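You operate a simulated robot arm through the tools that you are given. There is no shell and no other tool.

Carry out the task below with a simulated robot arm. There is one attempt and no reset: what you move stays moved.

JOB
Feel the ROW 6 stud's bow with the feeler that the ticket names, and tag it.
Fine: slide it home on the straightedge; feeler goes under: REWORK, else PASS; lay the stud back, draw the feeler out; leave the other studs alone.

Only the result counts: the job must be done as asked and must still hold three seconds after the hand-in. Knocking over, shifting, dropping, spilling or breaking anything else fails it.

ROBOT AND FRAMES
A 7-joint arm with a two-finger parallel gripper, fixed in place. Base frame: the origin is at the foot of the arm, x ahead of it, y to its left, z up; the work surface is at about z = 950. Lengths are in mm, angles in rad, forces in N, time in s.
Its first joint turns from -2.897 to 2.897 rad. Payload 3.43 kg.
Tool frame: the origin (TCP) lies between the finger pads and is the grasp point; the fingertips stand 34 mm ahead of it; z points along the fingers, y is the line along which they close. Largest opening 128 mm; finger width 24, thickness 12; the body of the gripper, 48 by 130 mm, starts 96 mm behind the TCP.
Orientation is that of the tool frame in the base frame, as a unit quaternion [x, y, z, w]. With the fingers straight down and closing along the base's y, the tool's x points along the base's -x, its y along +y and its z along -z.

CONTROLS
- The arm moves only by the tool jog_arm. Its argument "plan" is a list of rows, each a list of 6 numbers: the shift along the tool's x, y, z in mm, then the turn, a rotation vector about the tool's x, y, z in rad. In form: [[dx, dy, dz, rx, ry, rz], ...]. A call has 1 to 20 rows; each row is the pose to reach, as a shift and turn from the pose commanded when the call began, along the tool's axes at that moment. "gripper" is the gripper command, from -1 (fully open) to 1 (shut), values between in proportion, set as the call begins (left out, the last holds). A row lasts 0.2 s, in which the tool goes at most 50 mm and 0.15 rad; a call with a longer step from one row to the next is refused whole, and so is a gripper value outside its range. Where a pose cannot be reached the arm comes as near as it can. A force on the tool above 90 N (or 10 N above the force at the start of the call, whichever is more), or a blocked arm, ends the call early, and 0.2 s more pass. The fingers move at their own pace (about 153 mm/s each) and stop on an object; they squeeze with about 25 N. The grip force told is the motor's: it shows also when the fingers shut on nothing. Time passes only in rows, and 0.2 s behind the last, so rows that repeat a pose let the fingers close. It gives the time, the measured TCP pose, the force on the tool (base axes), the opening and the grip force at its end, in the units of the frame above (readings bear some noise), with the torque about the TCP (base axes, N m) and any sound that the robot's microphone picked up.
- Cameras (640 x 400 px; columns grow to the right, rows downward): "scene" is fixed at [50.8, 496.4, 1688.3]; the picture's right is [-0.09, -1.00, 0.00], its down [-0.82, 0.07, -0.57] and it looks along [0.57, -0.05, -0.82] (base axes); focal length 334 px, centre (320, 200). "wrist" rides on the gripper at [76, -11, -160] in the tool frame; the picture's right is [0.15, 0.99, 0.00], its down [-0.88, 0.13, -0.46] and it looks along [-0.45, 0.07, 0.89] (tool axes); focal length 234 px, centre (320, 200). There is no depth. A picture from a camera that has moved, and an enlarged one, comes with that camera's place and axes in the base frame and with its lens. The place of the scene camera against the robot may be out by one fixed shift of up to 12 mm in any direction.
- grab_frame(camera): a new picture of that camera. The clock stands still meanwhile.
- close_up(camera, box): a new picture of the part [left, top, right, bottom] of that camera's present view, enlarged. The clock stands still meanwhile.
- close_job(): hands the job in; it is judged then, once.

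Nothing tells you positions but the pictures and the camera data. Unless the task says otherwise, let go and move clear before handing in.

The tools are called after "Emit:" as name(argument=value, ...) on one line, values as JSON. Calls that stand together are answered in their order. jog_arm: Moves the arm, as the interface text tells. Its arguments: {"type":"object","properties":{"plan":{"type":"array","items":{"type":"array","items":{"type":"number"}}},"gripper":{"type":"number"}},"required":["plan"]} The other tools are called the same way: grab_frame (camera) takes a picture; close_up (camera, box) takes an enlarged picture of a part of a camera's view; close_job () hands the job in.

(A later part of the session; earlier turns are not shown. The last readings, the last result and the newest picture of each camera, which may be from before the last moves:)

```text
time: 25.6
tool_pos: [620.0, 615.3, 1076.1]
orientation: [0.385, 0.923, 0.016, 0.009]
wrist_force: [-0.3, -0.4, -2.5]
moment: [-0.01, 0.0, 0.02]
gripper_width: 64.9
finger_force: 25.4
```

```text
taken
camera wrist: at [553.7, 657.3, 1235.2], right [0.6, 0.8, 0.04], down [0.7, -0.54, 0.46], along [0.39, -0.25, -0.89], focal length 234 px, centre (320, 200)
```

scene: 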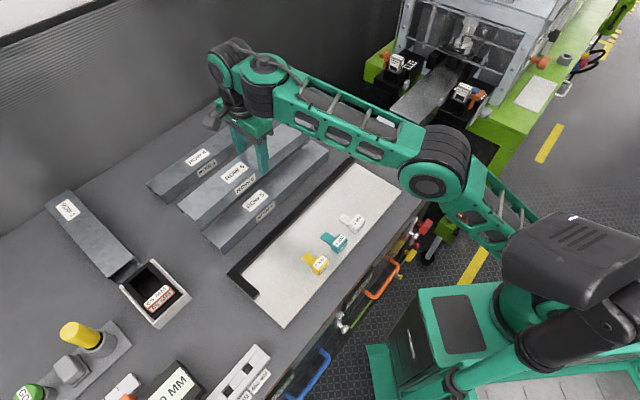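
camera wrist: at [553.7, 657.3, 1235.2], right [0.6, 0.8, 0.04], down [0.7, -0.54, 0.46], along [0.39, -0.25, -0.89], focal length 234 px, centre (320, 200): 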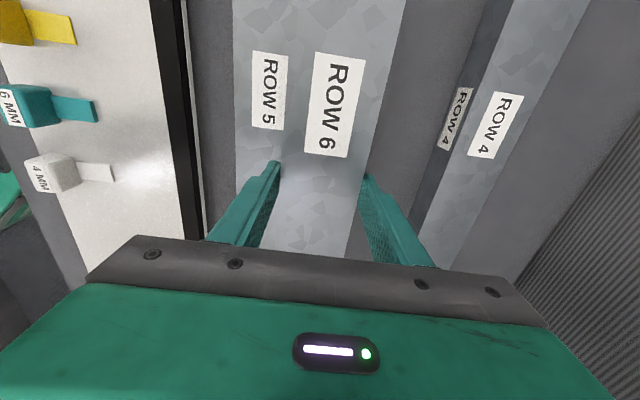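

The stud is in hand and clear (it weighs only about 3 N). I'll carry it over the plate at safe height, levelling the small tilt, and stop just short of the fence and the end stop to check.

Emit:
jog_arm(plan=[[1, -20, -6, 0.004, 0, 0], [3, -45, -10, 0.009, 0.001, 0], [5, -70, -12, 0.014, 0.002, 0], [7, -95, -13, 0.018, 0.002, 0], [8, -120, -14, 0.022, 0.003, 0], [9, -145, -15, 0.027, 0.003, -0.002], [10, -170, -16, 0.032, 0.004, -0.004], [11, -190, -16, 0.036, 0.0045, -0.005], [11, -196, -16, 0.0364, 0.0045, -0.005], [11, -196, -16, 0.0364, 0.0045, -0.005]])

Emit:
grab_frame(camera="scene")

Emit:
grab_frame(camera="wrist")

Emit:
close_up(camera="scene", box=[200, 200, 360, 300])

Emit:
close_up(camera="wrist", box=[200, 0, 440, 150])

```text
time: 27.8
tool_pos: [472.6, 483.0, 1084.0]
orientation: [0.383, 0.924, 0.0, -0.002]
wrist_force: [-0.6, 0.7, -2.6]
moment: [0.02, 0.0, -0.02]
gripper_width: 64.8
finger_force: 24.8
```

```text
taken
```

scene: 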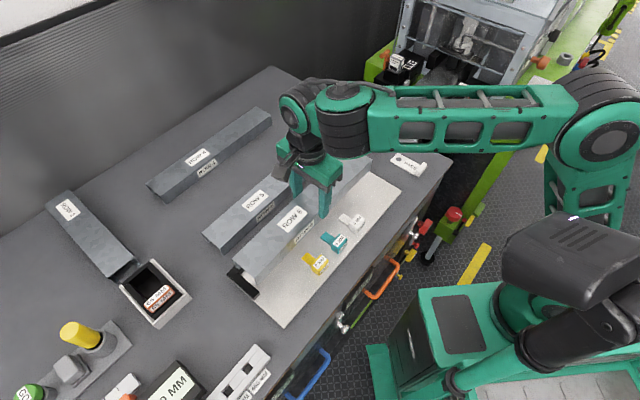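

```text
taken
camera wrist: at [411.1, 528.2, 1243.7], right [0.6, 0.8, 0.0], down [0.71, -0.53, 0.45], along [0.37, -0.27, -0.89], focal length 234 px, centre (320, 200)
```

wrist: 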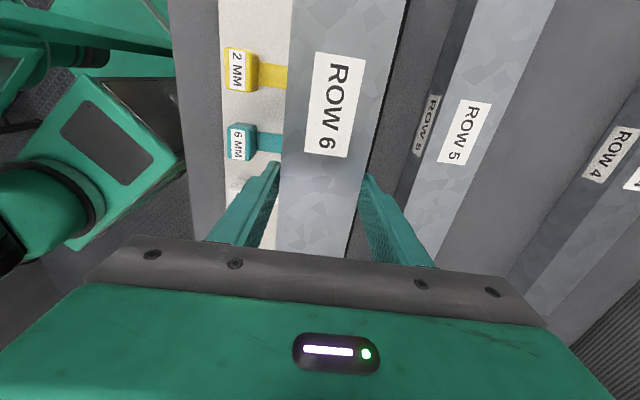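

```text
4.00 times, centred on (280, 250) of scene
camera zoom: at [50.8, 496.4, 1688.3], right [-0.09, -1.0, 0.0], down [-0.82, 0.07, -0.57], along [0.57, -0.05, -0.82], focal length 1336 px, centre (480, 0)
```

zoom: 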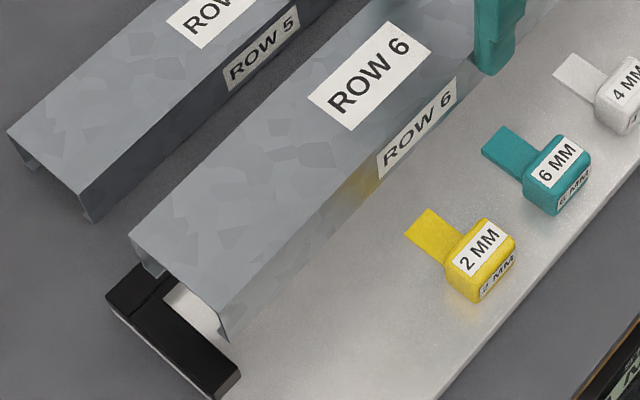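

```text
2.67 times, centred on (320, 75) of wrist
camera zoom: at [411.1, 528.2, 1243.7], right [0.6, 0.8, 0.0], down [0.71, -0.53, 0.45], along [0.37, -0.27, -0.89], focal length 624 px, centre (320, 533)
```

zoom: 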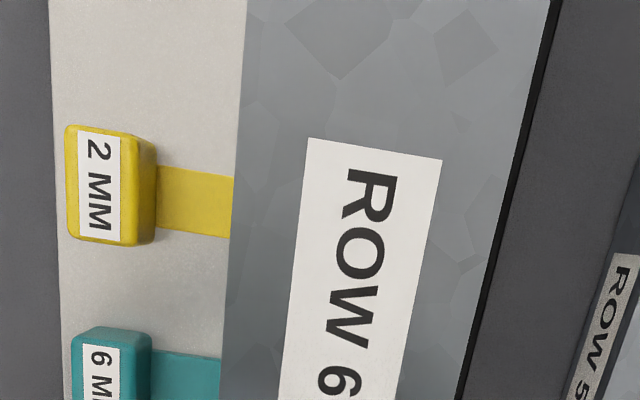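

The stud is over the plate, about 9 mm short of the fence, 7 mm clear of the feeler tips and 6 mm short of the end stop. I'll lower it to just above the plate.

Emit:
jog_arm(plan=[[0, 0, 12, 0, 0, 0], [0, 0, 24, 0, 0, 0], [0, 0, 36, 0, 0, 0], [0, 0, 48, 0, 0, 0], [0, 0, 58, 0, 0, 0], [0, 0, 62, 0, 0, 0], [0, 0, 62, 0, 0, 0]])

Emit:
close_up(camera="scene", box=[200, 200, 360, 300])

Emit:
close_up(camera="wrist", box=[160, 50, 480, 250])

Emit:
close_up(camera="scene", box=[300, 130, 460, 230])

```text
time: 29.4
tool_pos: [471.7, 484.5, 1024.7]
orientation: [0.382, 0.924, 0.002, -0.001]
wrist_force: [2.3, 1.3, 17.4]
moment: [-0.08, 0.1, 0.0]
gripper_width: 65.2
finger_force: 25.3
```

```text
4.00 times, centred on (280, 250) of scene
camera zoom: at [50.8, 496.4, 1688.3], right [-0.09, -1.0, 0.0], down [-0.82, 0.07, -0.57], along [0.57, -0.05, -0.82], focal length 1336 px, centre (480, 0)
```

zoom: 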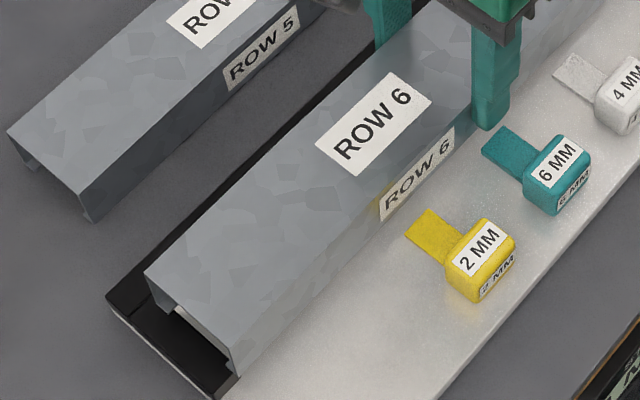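

```text
2.00 times, centred on (320, 150) of wrist
camera zoom: at [410.1, 529.8, 1183.7], right [0.6, 0.8, 0.0], down [0.71, -0.53, 0.45], along [0.37, -0.27, -0.89], focal length 468 px, centre (320, 300)
```

zoom: 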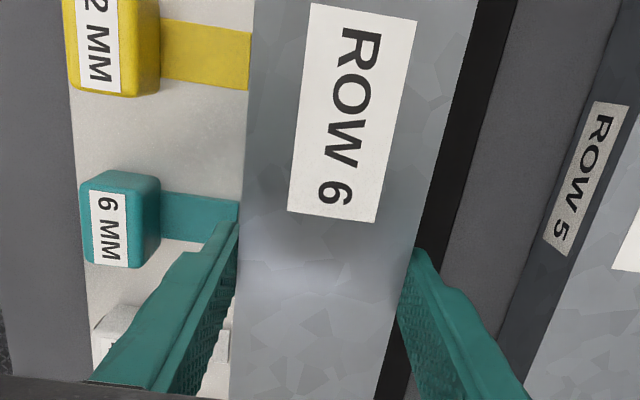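

```text
4.00 times, centred on (380, 180) of scene
camera zoom: at [50.8, 496.4, 1688.3], right [-0.09, -1.0, 0.0], down [-0.82, 0.07, -0.57], along [0.57, -0.05, -0.82], focal length 1336 px, centre (80, 280)
```

zoom: 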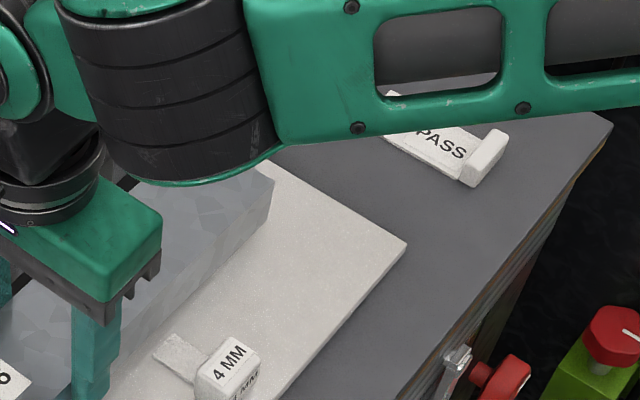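

Contact came about 10 mm too early, and the picture shows the near end of the stud resting on top of the end stop. I'll lift slightly, move 12 mm away from the end stop and lower again.

Emit:
jog_arm(plan=[[0, 0, -6, 0, 0, 0], [0, 0, -10, 0, 0, 0], [-6, 0, -10, 0, 0, 0], [-12, 0, -10, 0, 0, 0], [-12, 0, -4, 0, 0, 0], [-12, 0, -1, 0, 0, 0], [-12, 0, -1, 0, 0, 0]])

Emit:
close_up(camera="scene", box=[220, 245, 300, 295])

```text
time: 31.0
tool_pos: [479.9, 475.4, 1023.8]
orientation: [0.383, 0.924, 0.001, 0.0]
wrist_force: [-0.1, 1.6, 1.0]
moment: [-0.61, -0.51, -0.04]
gripper_width: 64.9
finger_force: 25.3
```

```text
8.00 times, centred on (260, 270) of scene
camera zoom: at [50.8, 496.4, 1688.3], right [-0.09, -1.0, 0.0], down [-0.82, 0.07, -0.57], along [0.57, -0.05, -0.82], focal length 2671 px, centre (800, -360)
```

zoom: 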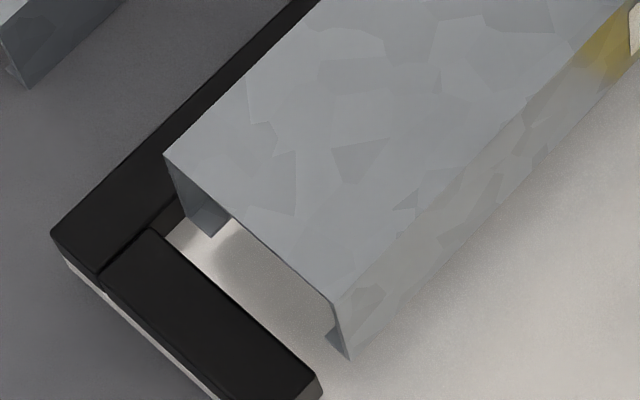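

The stud is now clear of the end stop, and its far end is touching the plate first (it tipped slightly in the grip). I'll lower gently so it levels itself on the plate.

Emit:
jog_arm(plan=[[0, 0, 2, 0, 0, 0], [0, 0, 4, 0, 0, 0], [0, 0, 6, 0, 0, 0], [0, 0, 8, 0, 0, 0], [0, 0, 8, 0, 0, 0]])

Emit:
close_up(camera="scene", box=[220, 245, 300, 295])

```text
time: 32.2
tool_pos: [479.6, 475.9, 1015.9]
orientation: [0.382, 0.924, 0.0, -0.001]
wrist_force: [-1.6, 0.2, 3.3]
moment: [-0.35, 0.02, -0.12]
gripper_width: 65.2
finger_force: 24.9
```

```text
8.00 times, centred on (260, 270) of scene
camera zoom: at [50.8, 496.4, 1688.3], right [-0.09, -1.0, 0.0], down [-0.82, 0.07, -0.57], along [0.57, -0.05, -0.82], focal length 2671 px, centre (800, -360)
```

zoom: 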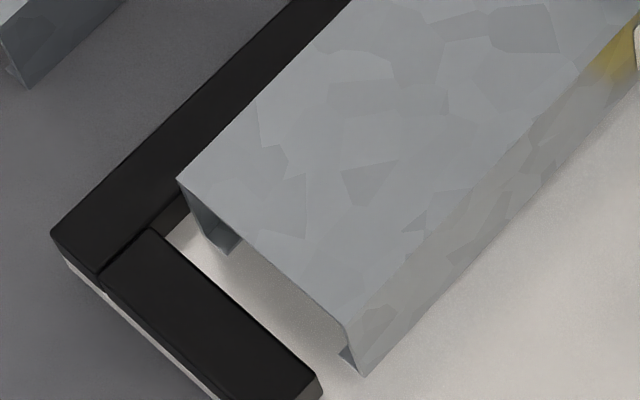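

Nearly flat now with about 6 N of plate contact. I'll lower 2 mm more so that both flanges seat, then slide toward the fence in small steps.

Emit:
jog_arm(plan=[[0, 0, 1, 0, 0, 0], [0, 0, 2, 0, 0, 0], [0, 0, 2, 0, 0, 0]])

Emit:
close_up(camera="wrist", box=[160, 50, 480, 250])

```text
time: 33.0
tool_pos: [479.1, 475.1, 1014.6]
orientation: [0.383, 0.924, 0.002, -0.001]
wrist_force: [-3.0, -3.6, 17.4]
moment: [-0.25, 0.23, -0.05]
gripper_width: 64.9
finger_force: 25.3
```

```text
2.00 times, centred on (320, 150) of wrist
camera zoom: at [418.5, 520.5, 1174.0], right [0.6, 0.8, 0.0], down [0.71, -0.53, 0.45], along [0.37, -0.27, -0.89], focal length 468 px, centre (320, 300)
```

zoom: 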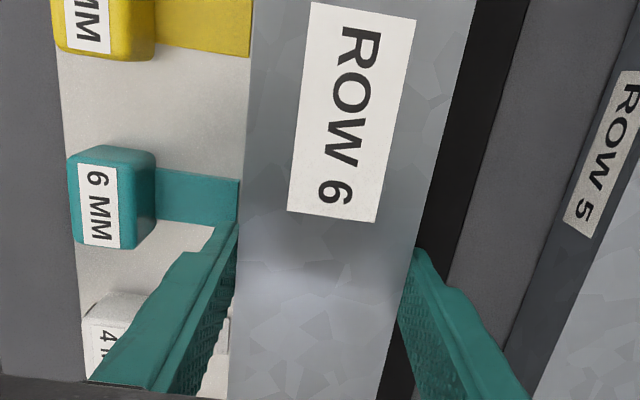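

Seated with about 20 N; I'll relieve that a bit and slide toward the fence.

Emit:
jog_arm(plan=[[0, 0, -1, 0, 0, 0], [0, 2, -1, 0, 0, 0], [0, 4, -1, 0, 0, 0], [0, 6, -1, 0, 0, 0], [0, 6, -1, 0, 0, 0]])

Emit:
close_up(camera="wrist", box=[280, 0, 480, 125])

Emit:
close_up(camera="scene", box=[220, 245, 300, 295])

```text
time: 34.2
tool_pos: [483.8, 478.7, 1015.0]
orientation: [0.383, 0.924, 0.0, 0.0]
wrist_force: [-0.5, 0.2, -3.6]
moment: [-0.03, -0.01, -0.01]
gripper_width: 64.8
finger_force: 25.2
```

```text
3.20 times, centred on (380, 62) of wrist
camera zoom: at [423.5, 525.2, 1174.7], right [0.6, 0.8, 0.0], down [0.72, -0.53, 0.46], along [0.37, -0.27, -0.89], focal length 749 px, centre (128, 640)
```

zoom: 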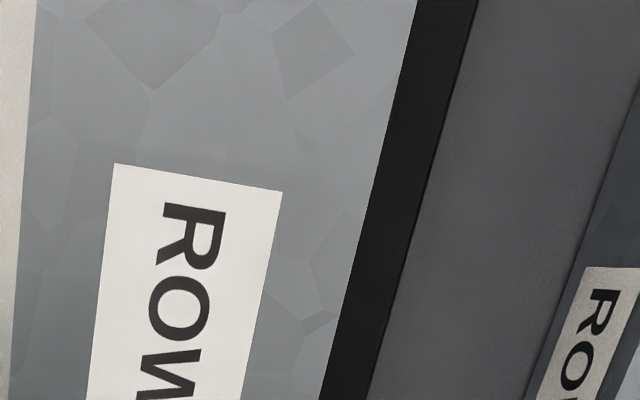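

```text
8.00 times, centred on (260, 270) of scene
camera zoom: at [50.8, 496.4, 1688.3], right [-0.09, -1.0, 0.0], down [-0.82, 0.07, -0.57], along [0.57, -0.05, -0.82], focal length 2671 px, centre (800, -360)
```

zoom: 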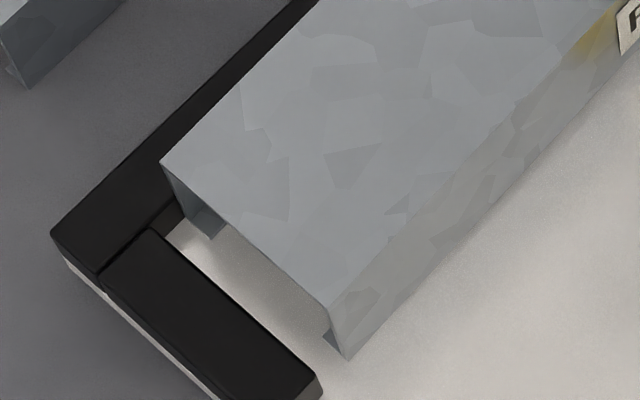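

The stud slides freely. I'll continue toward the fence 4 mm with a light downward touch and look at the side force.

Emit:
jog_arm(plan=[[0, 1, 0.5, 0, 0, 0], [0, 2, 0.5, 0, 0, 0], [0, 3, 0.5, 0, 0, 0], [0, 4, 0.5, 0, 0, 0], [0, 4, 0.5, 0, 0, 0]])

```text
time: 35.4
tool_pos: [485.1, 481.0, 1014.3]
orientation: [0.382, 0.924, -0.001, -0.002]
wrist_force: [-23.2, -31.4, 10.9]
moment: [-1.05, -0.15, 0.2]
gripper_width: 65.0
finger_force: 24.3
```

The stud is against the fence (about 39 N, so I'll ease off). Next I slide it along the fence toward the end stop in small steps.

Emit:
jog_arm(plan=[[0, -1.5, -0.5, 0, 0, 0], [0, -2.2, -0.7, 0, 0, 0], [2, -2.2, -0.7, 0, 0, 0], [4, -2.2, -0.7, 0, 0, 0], [5, -2.2, -0.7, 0, 0, 0], [5, -2.2, -0.7, 0, 0, 0]])

Emit:
close_up(camera="scene", box=[220, 245, 300, 295])

```text
time: 36.8
tool_pos: [482.6, 484.7, 1014.4]
orientation: [0.383, 0.924, 0.001, -0.001]
wrist_force: [-8.2, -18.5, -3.1]
moment: [-0.73, 0.26, -0.08]
gripper_width: 64.9
finger_force: 24.9
```

```text
8.00 times, centred on (260, 270) of scene
camera zoom: at [50.8, 496.4, 1688.3], right [-0.09, -1.0, 0.0], down [-0.82, 0.07, -0.57], along [0.57, -0.05, -0.82], focal length 2671 px, centre (800, -360)
```

zoom: 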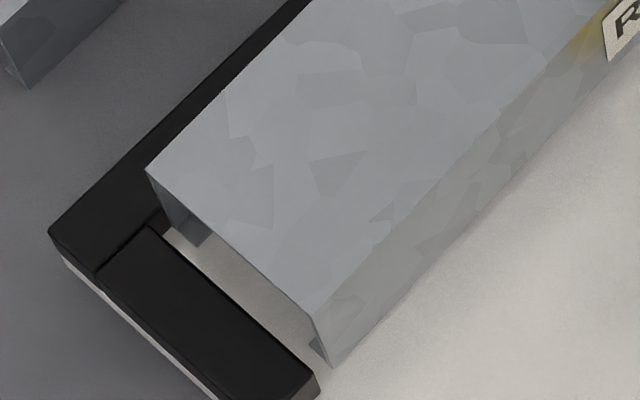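

The plate may have nudged by under 1 mm, so I'll keep forces low. I ease off the fence slightly and keep sliding toward the end stop.

Emit:
jog_arm(plan=[[0, -0.8, 0, 0, 0, 0], [1.5, -0.8, 0, 0, 0, 0], [3, -0.8, 0, 0, 0, 0], [3, -0.8, 0, 0, 0, 0]])

```text
time: 37.8
tool_pos: [479.7, 485.0, 1015.4]
orientation: [0.383, 0.924, 0.001, -0.001]
wrist_force: [-4.7, -10.1, -0.8]
moment: [-0.16, 0.3, 0.16]
gripper_width: 65.0
finger_force: 25.2
```

Emit:
jog_arm(plan=[[1, 0, 0, 0, 0, 0], [2, 0, 0, 0, 0, 0], [2, 0, 0, 0, 0, 0]])

Emit:
close_up(camera="scene", box=[220, 245, 300, 295])

```text
time: 38.6
tool_pos: [477.9, 487.5, 1015.0]
orientation: [0.382, 0.924, 0.001, -0.001]
wrist_force: [0.8, 0.4, -2.0]
moment: [-0.13, -0.22, 0.06]
gripper_width: 65.0
finger_force: 25.0
```

```text
8.00 times, centred on (260, 270) of scene
camera zoom: at [50.8, 496.4, 1688.3], right [-0.09, -1.0, 0.0], down [-0.82, 0.07, -0.57], along [0.57, -0.05, -0.82], focal length 2671 px, centre (800, -360)
```

zoom: 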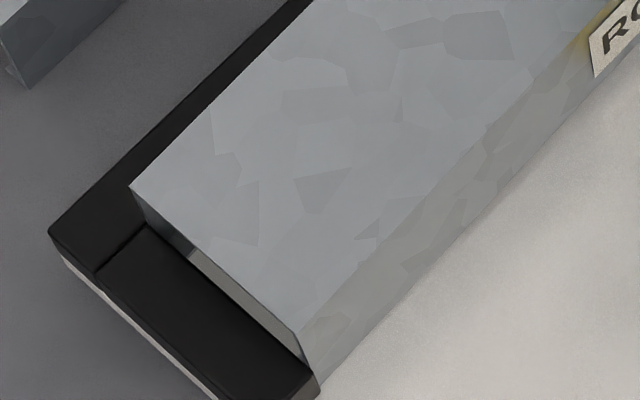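

Very close to the end stop now. One or two more millimetres with force watching.

Emit:
jog_arm(plan=[[1, 0.3, 0, 0, 0, 0], [2, 0.6, 0, 0, 0, 0], [2, 0.6, 0, 0, 0, 0]])

Emit:
close_up(camera="scene", box=[220, 245, 300, 295])

```text
time: 39.4
tool_pos: [478.3, 487.9, 1015.1]
orientation: [0.384, 0.923, 0.0, 0.0]
wrist_force: [6.5, -18.2, -0.6]
moment: [-0.43, -0.02, 0.46]
gripper_width: 65.0
finger_force: 25.1
```

```text
8.00 times, centred on (260, 270) of scene
camera zoom: at [50.8, 496.4, 1688.3], right [-0.09, -1.0, 0.0], down [-0.82, 0.07, -0.57], along [0.57, -0.05, -0.82], focal length 2671 px, centre (800, -360)
```

zoom: 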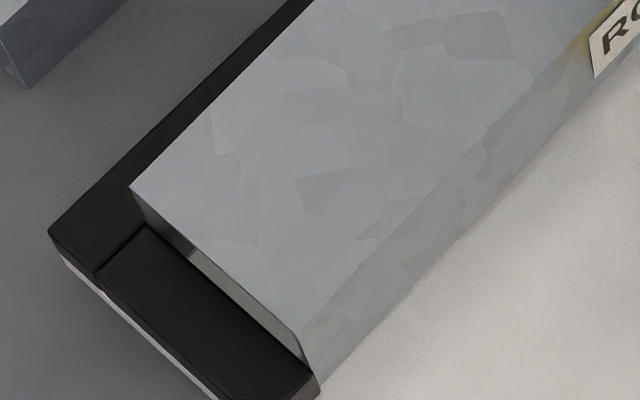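

The stud is home: about 17 N on the end stop and 8 N on the fence. I'll ease off the side load, open the fingers to 85 mm and raise the hand straight up.

Emit:
jog_arm(plan=[[-0.8, -0.3, 0.5, 0, 0, 0], [-1.2, -0.5, 0.7, 0, 0, 0]])

Emit:
jog_arm(plan=[[0, 0, 0, 0, 0, 0], [0, 0, 0, 0, 0, 0], [0, 0, -5, 0, 0, 0], [0, 0, -20, 0, 0, 0], [0, 0, -45, 0, 0, 0], [0, 0, -70, 0, 0, 0], [0, 0, -95, 0, 0, 0], [0, 0, -120, 0, 0, 0], [0, 0, -120, 0, 0, 0]], gripper=-0.33)

Emit:
grab_frame(camera="wrist")

Emit:
grab_frame(camera="scene")

Emit:
close_up(camera="scene", box=[220, 200, 380, 300])

Emit:
close_up(camera="scene", box=[220, 245, 300, 295])

```text
time: 40.0
tool_pos: [478.7, 488.0, 1014.1]
orientation: [0.382, 0.924, 0.001, -0.001]
wrist_force: [4.1, -3.8, 1.1]
moment: [-0.15, 0.07, -0.35]
gripper_width: 64.8
finger_force: 25.1
```

```text
time: 42.0
tool_pos: [478.6, 487.2, 1133.2]
orientation: [0.383, 0.924, 0.002, 0.0]
wrist_force: [-0.4, -0.1, 0.5]
moment: [0.02, 0.03, 0.0]
gripper_width: 85.2
finger_force: 0.1
```

```text
taken
camera wrist: at [416.6, 532.7, 1294.4], right [0.6, 0.8, 0.0], down [0.72, -0.53, 0.45], along [0.37, -0.27, -0.89], focal length 234 px, centre (320, 200)
```

wrist: 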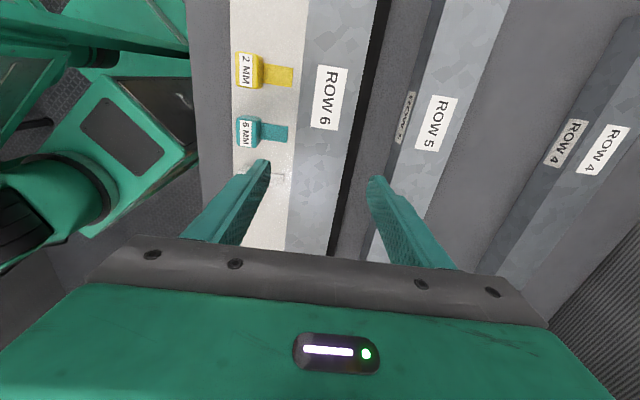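

```text
taken
```

scene: 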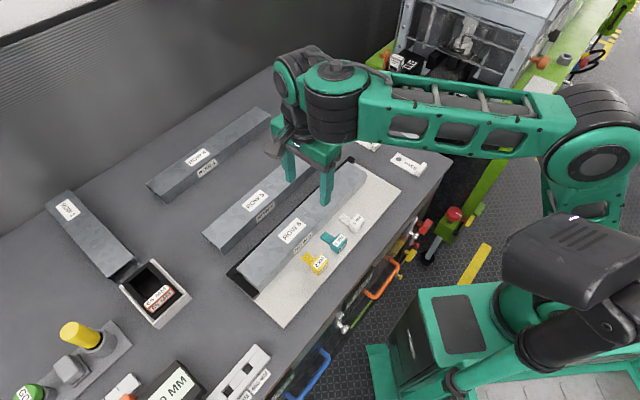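

```text
4.00 times, centred on (300, 250) of scene
camera zoom: at [50.8, 496.4, 1688.3], right [-0.09, -1.0, 0.0], down [-0.82, 0.07, -0.57], along [0.57, -0.05, -0.82], focal length 1336 px, centre (400, 0)
```

zoom: 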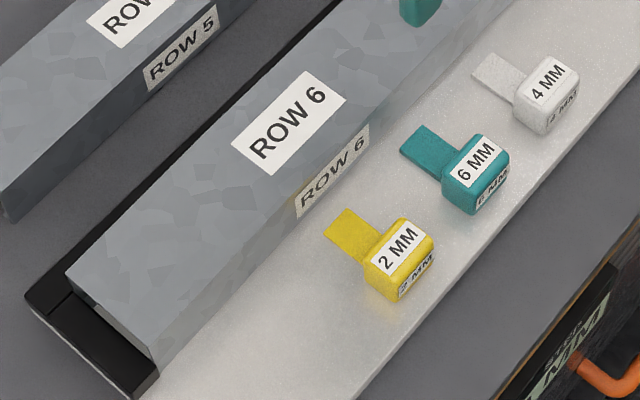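

```text
8.00 times, centred on (260, 270) of scene
camera zoom: at [50.8, 496.4, 1688.3], right [-0.09, -1.0, 0.0], down [-0.82, 0.07, -0.57], along [0.57, -0.05, -0.82], focal length 2671 px, centre (800, -360)
```

zoom: 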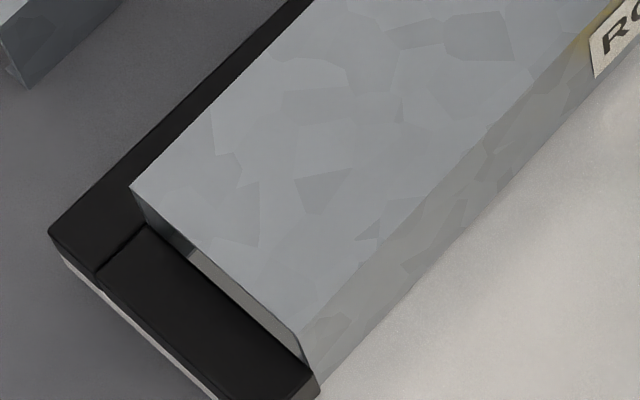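

The stud sits home against both stops and all feelers are where they were. Before using the feeler I'll look closely at the stud's lower edge along its length for a visible gap.

Emit:
close_up(camera="scene", box=[250, 230, 330, 280])

Emit:
close_up(camera="scene", box=[280, 195, 360, 245])

Emit:
close_up(camera="scene", box=[310, 165, 390, 215])

Emit:
close_up(camera="wrist", box=[220, 30, 460, 180])

```text
8.00 times, centred on (290, 255) of scene
camera zoom: at [50.8, 496.4, 1688.3], right [-0.09, -1.0, 0.0], down [-0.82, 0.07, -0.57], along [0.57, -0.05, -0.82], focal length 2671 px, centre (560, -240)
```

zoom: 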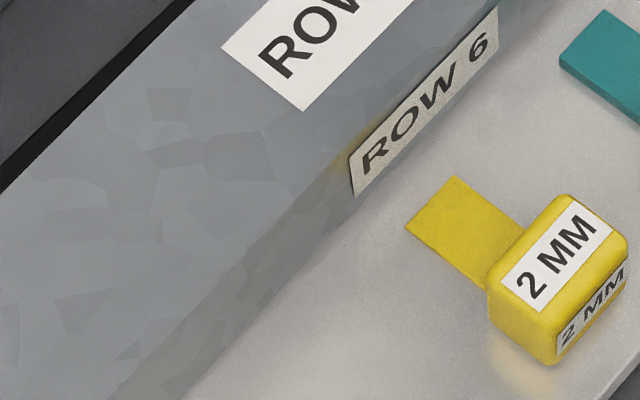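

```text
8.00 times, centred on (320, 220) of scene
camera zoom: at [50.8, 496.4, 1688.3], right [-0.09, -1.0, 0.0], down [-0.82, 0.07, -0.57], along [0.57, -0.05, -0.82], focal length 2671 px, centre (320, 40)
```

zoom: 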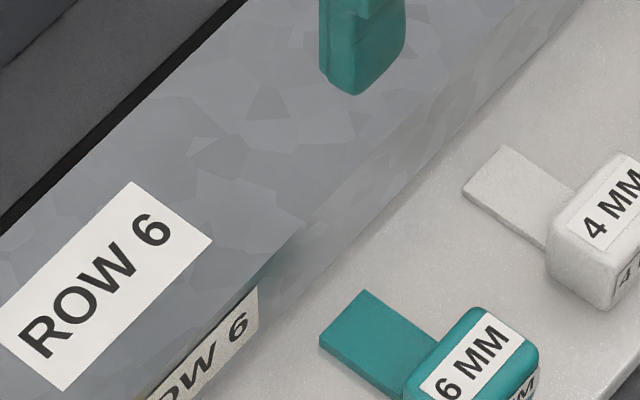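

```text
8.00 times, centred on (350, 190) of scene
camera zoom: at [50.8, 496.4, 1688.3], right [-0.09, -1.0, 0.0], down [-0.82, 0.07, -0.57], along [0.57, -0.05, -0.82], focal length 2671 px, centre (80, 280)
```

zoom: 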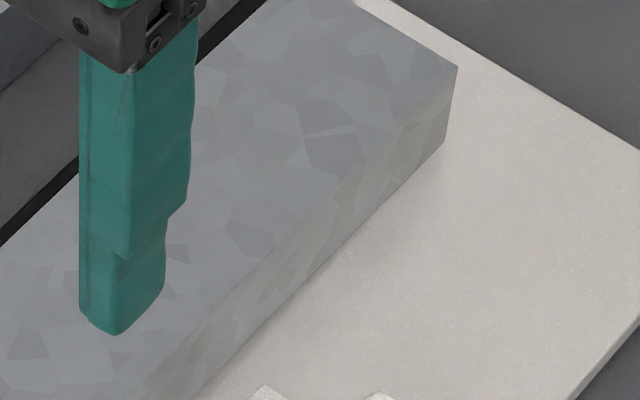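

```text
2.67 times, centred on (340, 105) of wrist
camera zoom: at [416.6, 532.7, 1294.4], right [0.6, 0.8, 0.0], down [0.72, -0.53, 0.45], along [0.37, -0.27, -0.89], focal length 624 px, centre (267, 453)
```

zoom: 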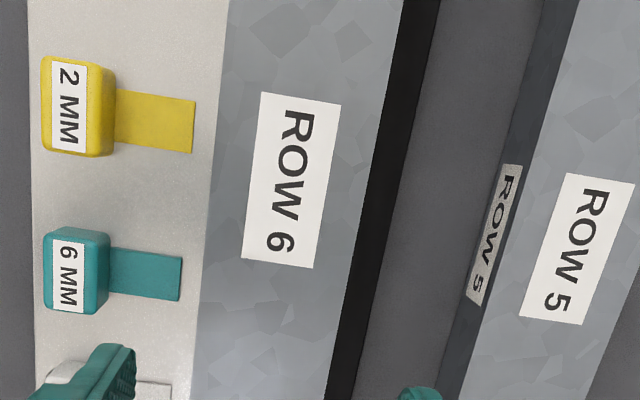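

I couldn't see a clear gap, so I have to feel it. I'll turn the hand 90° and go above the yellow 2 MM feeler with the fingers open 60 mm.

Emit:
jog_arm(plan=[[6, -8, 0, 0, 0, -0.131], [12, -16, 0, 0, 0, -0.262], [19, -24, 0, 0, 0, -0.393], [25, -32, 0, 0, 0, -0.524], [32, -40, 0, 0, 0, -0.655], [38, -48, 0, 0, 0, -0.786], [44, -57, 0, 0, 0, -0.917], [51, -65, 5, 0, 0, -1.048], [57, -73, 10, 0, 0, -1.178], [63, -81, 15, 0, 0, -1.309], [70, -89, 22, 0, 0, -1.44], [76, -97, 30, 0, 0, -1.5708], [76, -97, 30, 0, 0, -1.5708]], gripper=0.0625)

Emit:
grab_frame(camera="wrist")

Emit:
close_up(camera="wrist", box=[200, 80, 440, 230])

```text
time: 44.8
tool_pos: [354.9, 473.4, 1102.5]
orientation: [-0.384, 0.923, 0.0, 0.001]
wrist_force: [0.1, -0.2, -0.2]
moment: [0.03, -0.02, 0.0]
gripper_width: 60.0
finger_force: 0.0
```

```text
taken
camera wrist: at [309.7, 411.5, 1262.6], right [-0.8, 0.59, 0.0], down [0.53, 0.71, 0.46], along [0.27, 0.37, -0.89], focal length 234 px, centre (320, 200)
```

wrist: 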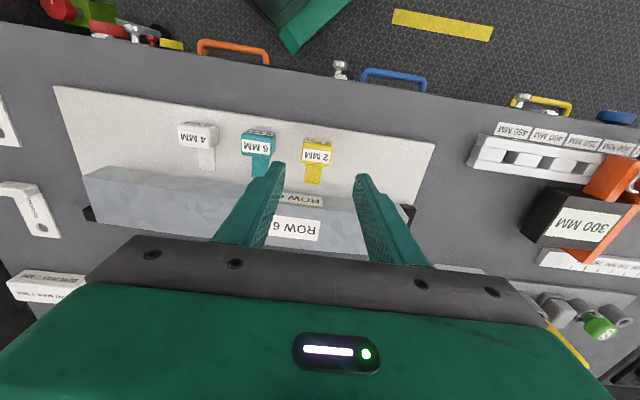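

```text
2.67 times, centred on (320, 155) of wrist
camera zoom: at [309.7, 411.5, 1262.6], right [-0.8, 0.59, 0.0], down [0.53, 0.71, 0.46], along [0.27, 0.37, -0.89], focal length 624 px, centre (320, 320)
```

zoom: 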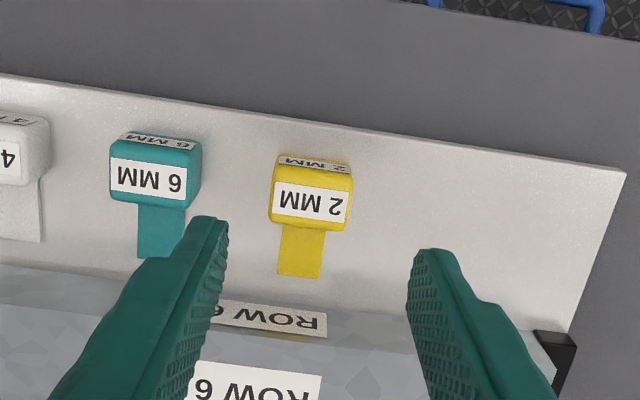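

The feeler is roughly between and just beyond the fingers. I'll lower to z≈1030 and look again to align precisely before touching anything.

Emit:
jog_arm(plan=[[0, 0, 20, 0, 0, 0], [0, -1, 40, 0, 0, 0], [0, -2, 60, 0, 0, 0], [0, -2, 72, 0, 0, 0], [0, -2, 72, 0, 0, 0]])

Emit:
grab_frame(camera="wrist")

Emit:
close_up(camera="wrist", box=[200, 80, 440, 230])

Emit:
close_up(camera="scene", box=[260, 200, 380, 275])

```text
time: 46.0
tool_pos: [358.2, 472.2, 1029.3]
orientation: [-0.382, 0.924, 0.001, -0.001]
wrist_force: [-0.1, 0.2, -0.4]
moment: [0.01, 0.0, -0.04]
gripper_width: 59.7
finger_force: 0.0
```

```text
taken
camera wrist: at [312.2, 409.7, 1190.5], right [-0.8, 0.6, 0.0], down [0.53, 0.71, 0.46], along [0.27, 0.37, -0.89], focal length 234 px, centre (320, 200)
```

wrist: 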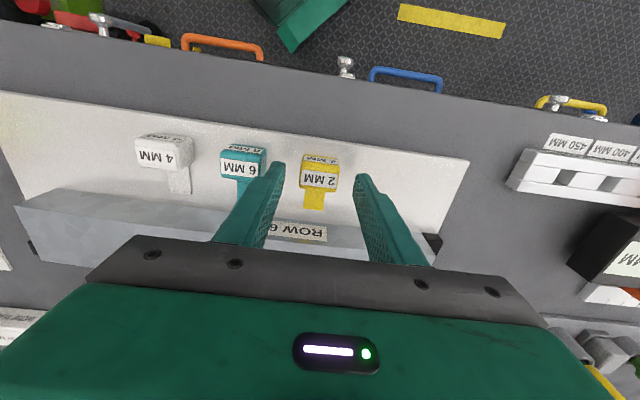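

```text
2.67 times, centred on (320, 155) of wrist
camera zoom: at [312.2, 409.7, 1190.5], right [-0.8, 0.6, 0.0], down [0.53, 0.71, 0.46], along [0.27, 0.37, -0.89], focal length 624 px, centre (320, 320)
```

zoom: 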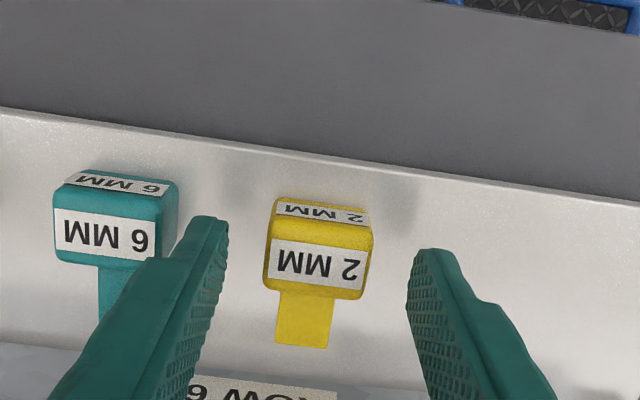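

```text
5.33 times, centred on (320, 238) of scene
camera zoom: at [50.8, 496.4, 1688.3], right [-0.09, -1.0, 0.0], down [-0.82, 0.07, -0.57], along [0.57, -0.05, -0.82], focal length 1781 px, centre (320, 0)
```

zoom: 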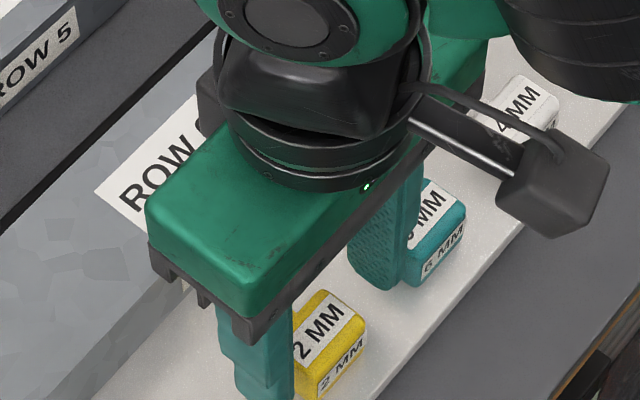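

I'd like a firmer fix on where the stud's near face is relative to the feeler, so I'll enlarge a few parts of this view.

Emit:
close_up(camera="wrist", box=[0, 150, 240, 300])

Emit:
close_up(camera="wrist", box=[260, 130, 380, 250])

```text
2.67 times, centred on (120, 225) of wrist
camera zoom: at [312.2, 409.7, 1190.5], right [-0.8, 0.6, 0.0], down [0.53, 0.71, 0.46], along [0.27, 0.37, -0.89], focal length 624 px, centre (853, 133)
```

zoom: 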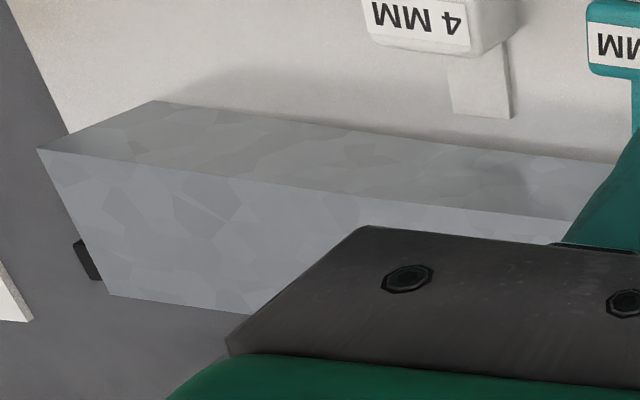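

```text
3.33 times, centred on (320, 190) of wrist
camera zoom: at [312.2, 409.7, 1190.5], right [-0.8, 0.6, 0.0], down [0.53, 0.71, 0.46], along [0.27, 0.37, -0.89], focal length 781 px, centre (320, 233)
```

zoom: 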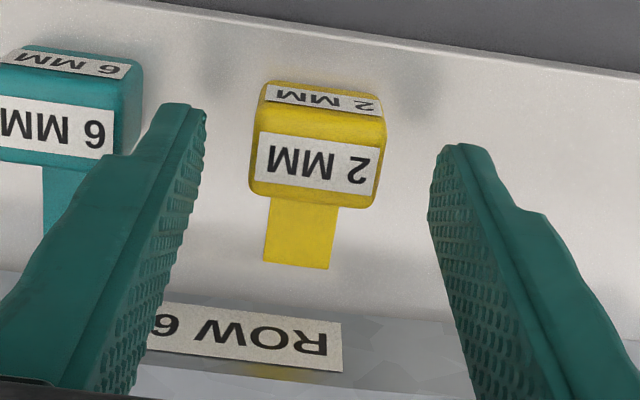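

The stud's bottom edge looks slightly curved here. I'll zoom further along it.

Emit:
close_up(camera="wrist", box=[40, 170, 136, 230])

Emit:
close_up(camera="wrist", box=[130, 170, 226, 230])

Emit:
close_up(camera="wrist", box=[280, 180, 376, 240])

Emit:
close_up(camera="wrist", box=[370, 190, 466, 250])

```text
6.67 times, centred on (88, 200) of wrist
camera zoom: at [312.2, 409.7, 1190.5], right [-0.8, 0.6, 0.0], down [0.53, 0.71, 0.46], along [0.27, 0.37, -0.89], focal length 1561 px, centre (1867, 200)
```

zoom: 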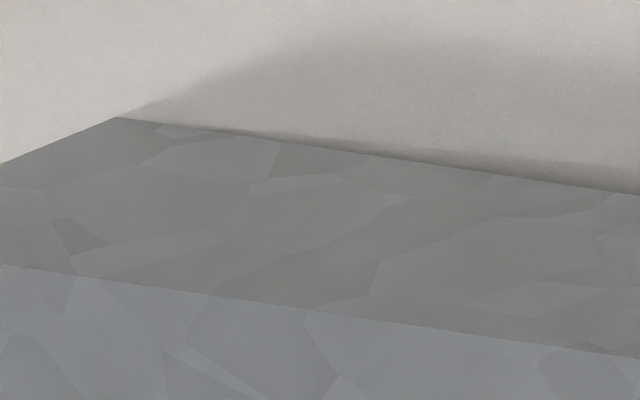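

```text
6.67 times, centred on (178, 200) of wrist
camera zoom: at [312.2, 409.7, 1190.5], right [-0.8, 0.6, 0.0], down [0.53, 0.71, 0.46], along [0.27, 0.37, -0.89], focal length 1561 px, centre (1267, 200)
```

zoom: 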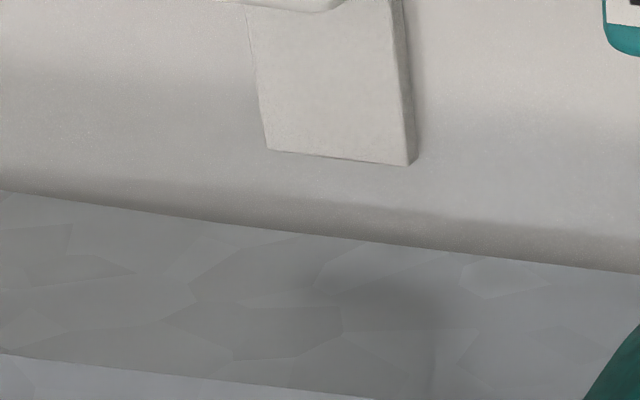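

```text
6.67 times, centred on (328, 210) of wrist
camera zoom: at [312.2, 409.7, 1190.5], right [-0.8, 0.6, 0.0], down [0.53, 0.71, 0.46], along [0.27, 0.37, -0.89], focal length 1561 px, centre (267, 133)
```

zoom: 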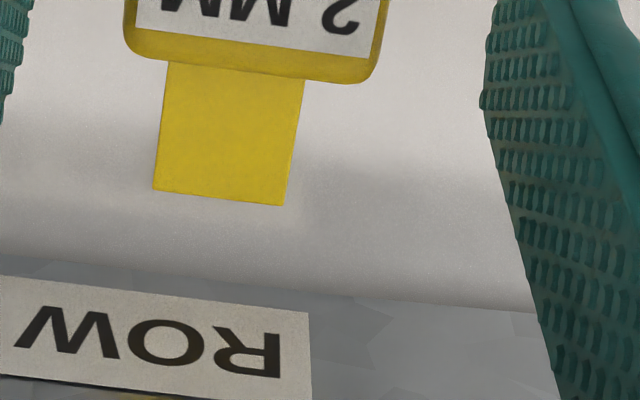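

```text
6.67 times, centred on (418, 220) of wrist
camera zoom: at [312.2, 409.7, 1190.5], right [-0.8, 0.6, 0.0], down [0.53, 0.71, 0.46], along [0.27, 0.37, -0.89], focal length 1561 px, centre (-333, 67)
```

zoom: 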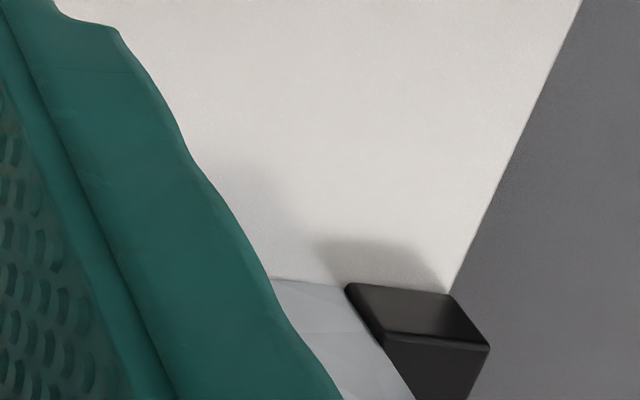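

The lower edge is arched by a few pixels, so I expect some gap, but the feeler has to decide. I'll narrow the fingers to 54 mm, centre them on the handle and go down to it.

Emit:
jog_arm(plan=[[-3, 1, 0, 0, 0, 0], [-6, 1, 5, 0, 0, 0], [-6, 1, 15, 0, 0, 0], [-6, 1, 25, 0, 0, 0], [-6, 1, 31, 0, 0, 0], [-6, 1, 34, 0, 0, 0], [-6, 1, 34, 0, 0, 0]], gripper=0.156)

Emit:
close_up(camera="wrist", box=[200, 100, 440, 250])

Emit:
close_up(camera="scene", box=[260, 210, 356, 270])

```text
time: 47.6
tool_pos: [359.5, 476.5, 998.8]
orientation: [-0.383, 0.924, 0.001, 0.001]
wrist_force: [1.2, -1.2, 18.3]
moment: [-0.59, -0.24, 0.17]
gripper_width: 54.4
finger_force: 0.3
```

```text
2.67 times, centred on (320, 175) of wrist
camera zoom: at [315.0, 414.6, 1157.7], right [-0.8, 0.6, 0.0], down [0.53, 0.71, 0.46], along [0.27, 0.37, -0.89], focal length 624 px, centre (320, 267)
```

zoom: 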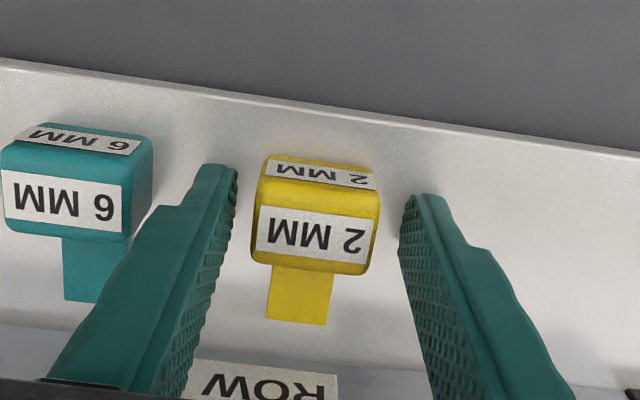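

```text
6.67 times, centred on (308, 240) of scene
camera zoom: at [50.8, 496.4, 1688.3], right [-0.09, -1.0, 0.0], down [-0.82, 0.07, -0.57], along [0.57, -0.05, -0.82], focal length 2226 px, centre (400, -67)
```

zoom: 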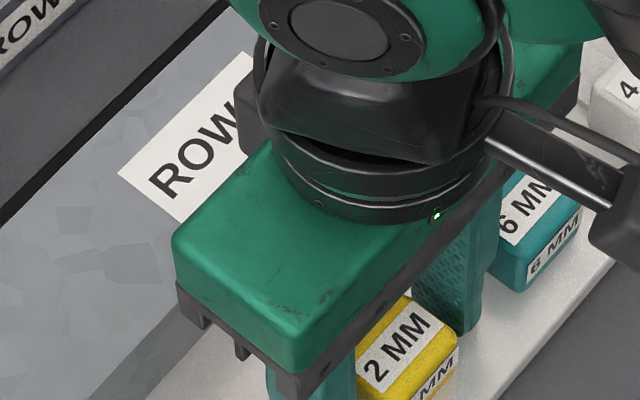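

The fingertips touched the plate at TCP z≈999, so the plate top is about z=964 (everything is some 7 mm higher than I assumed). I'll raise 6 mm so the tips clear the plate and then close on the feeler handle.

Emit:
jog_arm(plan=[[0, 0, -3, 0, 0, 0], [0, 0, -6, 0, 0, 0], [0, 0, -6, 0, 0, 0]])

Emit:
jog_arm(plan=[[0, 0, 0, 0, 0, 0], [0, 0, 0, 0, 0, 0], [0, 0, 0, 0, 0, 0], [0, 0, 0, 0, 0, 0]], gripper=1)

Emit:
close_up(camera="wrist", box=[200, 100, 440, 250])

```text
time: 48.4
tool_pos: [359.3, 476.8, 1003.9]
orientation: [-0.382, 0.924, 0.001, -0.001]
wrist_force: [-0.4, 0.3, -0.3]
moment: [-0.01, 0.02, -0.01]
gripper_width: 53.8
finger_force: 0.0
```

```text
time: 49.4
tool_pos: [361.1, 477.2, 1003.0]
orientation: [-0.38, 0.925, 0.0, 0.001]
wrist_force: [25.5, -25.5, 5.6]
moment: [-0.83, -0.45, 0.22]
gripper_width: 35.9
finger_force: 25.0
```

```text
2.67 times, centred on (320, 175) of wrist
camera zoom: at [316.5, 414.0, 1163.2], right [-0.8, 0.6, 0.0], down [0.53, 0.71, 0.46], along [0.27, 0.37, -0.89], focal length 624 px, centre (320, 267)
```

zoom: 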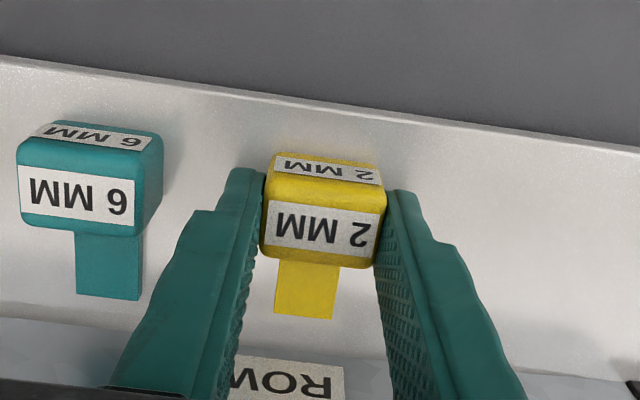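

The grip closed on the handle at 36 mm, but there's about 36 N of sideways load: the feeler resists being shifted sideways. I'll ease the hand about 1 mm sideways to relax it.

Emit:
jog_arm(plan=[[0, -0.6, 0, 0, 0, 0], [0, -1.2, 0, 0, 0, 0], [0, -1.2, 0, 0, 0, 0]])

```text
time: 50.2
tool_pos: [362.4, 475.7, 1002.8]
orientation: [-0.382, 0.924, 0.001, 0.0]
wrist_force: [23.3, -24.0, 0.2]
moment: [-0.63, -0.67, 0.01]
gripper_width: 36.1
finger_force: 25.3
```

The load persists, so I'll look at whether the feeler actually moved with the fingers.

Emit:
close_up(camera="wrist", box=[200, 100, 440, 250])

Emit:
close_up(camera="scene", box=[280, 200, 376, 260])

Emit:
jog_arm(plan=[[0, 0, 0, 0, 0, 0]])

```text
2.67 times, centred on (320, 175) of wrist
camera zoom: at [316.7, 413.7, 1163.2], right [-0.8, 0.6, 0.0], down [0.53, 0.71, 0.46], along [0.27, 0.37, -0.89], focal length 624 px, centre (320, 267)
```

zoom: 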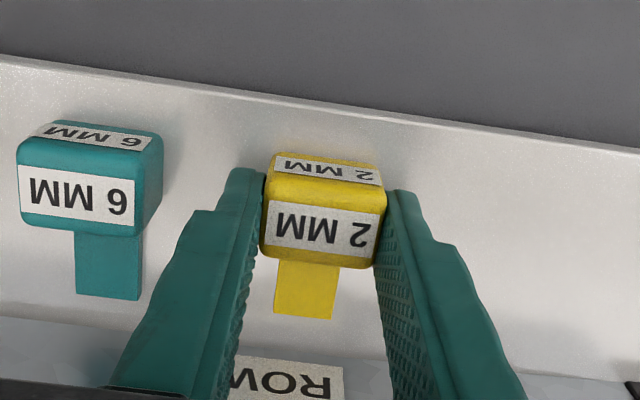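

```text
6.67 times, centred on (328, 230) of scene
camera zoom: at [50.8, 496.4, 1688.3], right [-0.09, -1.0, 0.0], down [-0.82, 0.07, -0.57], along [0.57, -0.05, -0.82], focal length 2226 px, centre (267, 0)
```

zoom: 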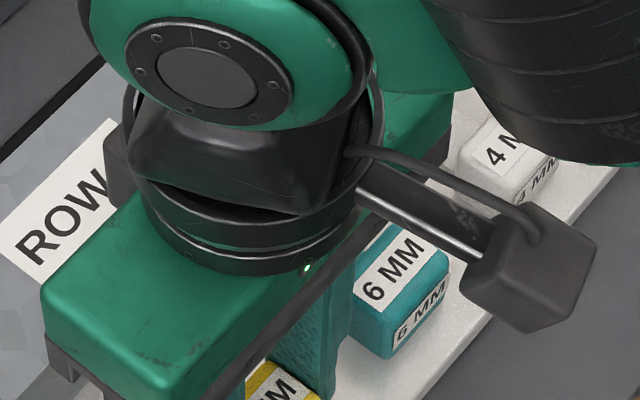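

```text
time: 50.6
tool_pos: [361.8, 476.8, 1004.9]
orientation: [-0.383, 0.924, 0.0, 0.0]
wrist_force: [24.1, -24.9, -0.5]
moment: [-0.63, -0.67, 0.02]
gripper_width: 36.0
finger_force: 25.0
```

The view is unchanged, so the hand hardly moved. I'll shift a further 2 mm sideways to see how the load responds.

Emit:
jog_arm(plan=[[0, -1, 0, 0, 0, 0], [0, -2, 0, 0, 0, 0], [0, -2, 0, 0, 0, 0]])

Emit:
close_up(camera="wrist", box=[200, 100, 440, 250])

```text
time: 51.4
tool_pos: [361.7, 475.1, 1003.3]
orientation: [-0.383, 0.924, 0.001, 0.001]
wrist_force: [7.8, -8.6, 0.6]
moment: [-0.6, -0.56, -0.48]
gripper_width: 35.8
finger_force: 25.5
```

```text
2.67 times, centred on (320, 175) of wrist
camera zoom: at [316.9, 413.3, 1163.5], right [-0.8, 0.59, 0.0], down [0.53, 0.72, 0.46], along [0.27, 0.37, -0.89], focal length 624 px, centre (320, 267)
```

zoom: 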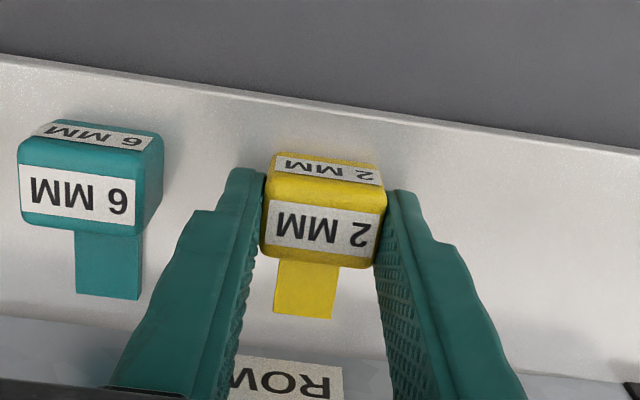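

The load dropped to about 12 N: the feeler only slides lengthwise, not sideways. I'll relax the rest and then push it 8 mm toward the stud to see how freely it slides.

Emit:
jog_arm(plan=[[0, -0.8, 0, 0, 0, 0], [0, -0.8, 0, 0, 0, 0], [-2, -0.8, 0, 0, 0, 0], [-4, -0.8, 0, 0, 0, 0], [-6, -0.8, 0, 0, 0, 0], [-8, -0.8, 0, 0, 0, 0], [-8, -0.8, 0, 0, 0, 0]])

Emit:
close_up(camera="wrist", box=[200, 100, 440, 250])

```text
time: 53.0
tool_pos: [367.1, 479.8, 1003.8]
orientation: [-0.384, 0.923, 0.002, 0.0]
wrist_force: [-15.3, 14.1, 1.1]
moment: [0.44, -0.22, -0.26]
gripper_width: 35.8
finger_force: 25.6
```

```text
2.67 times, centred on (320, 175) of wrist
camera zoom: at [322.4, 418.9, 1164.1], right [-0.8, 0.59, 0.0], down [0.53, 0.72, 0.46], along [0.27, 0.37, -0.89], focal length 624 px, centre (320, 267)
```

zoom: 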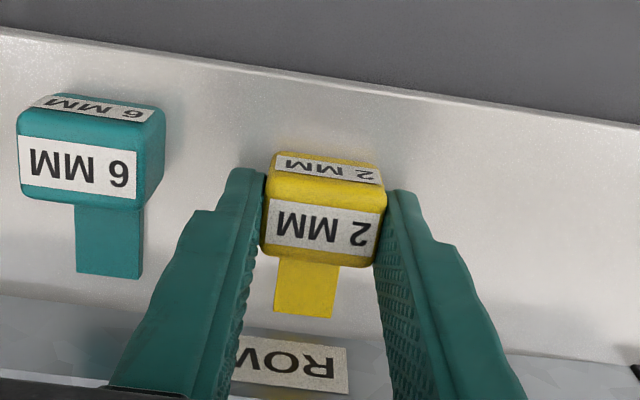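

It slides freely lengthwise (under 1 N). I'll balance the side load and advance in small steps to where the tip meets the stud.

Emit:
jog_arm(plan=[[0, 0.7, 0, 0, 0, 0], [-2, 0.7, 0, 0, 0, 0], [-4, 0.7, 0, 0, 0, 0], [-4, 0.7, 0, 0, 0, 0]])

Emit:
close_up(camera="wrist", box=[260, 160, 380, 235])

```text
time: 54.0
tool_pos: [369.9, 483.8, 1004.4]
orientation: [-0.383, 0.924, 0.0, 0.0]
wrist_force: [-13.8, 13.8, 0.0]
moment: [-0.11, 0.51, -0.03]
gripper_width: 35.8
finger_force: 25.1
```

```text
5.33 times, centred on (320, 198) of wrist
camera zoom: at [324.8, 421.5, 1164.1], right [-0.8, 0.59, 0.0], down [0.53, 0.71, 0.46], along [0.27, 0.37, -0.89], focal length 1249 px, centre (320, 213)
```

zoom: 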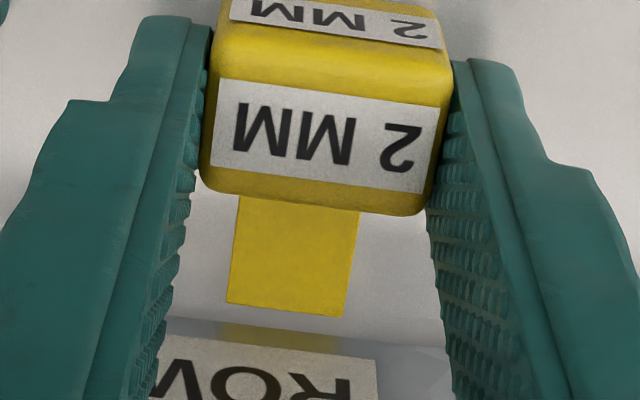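

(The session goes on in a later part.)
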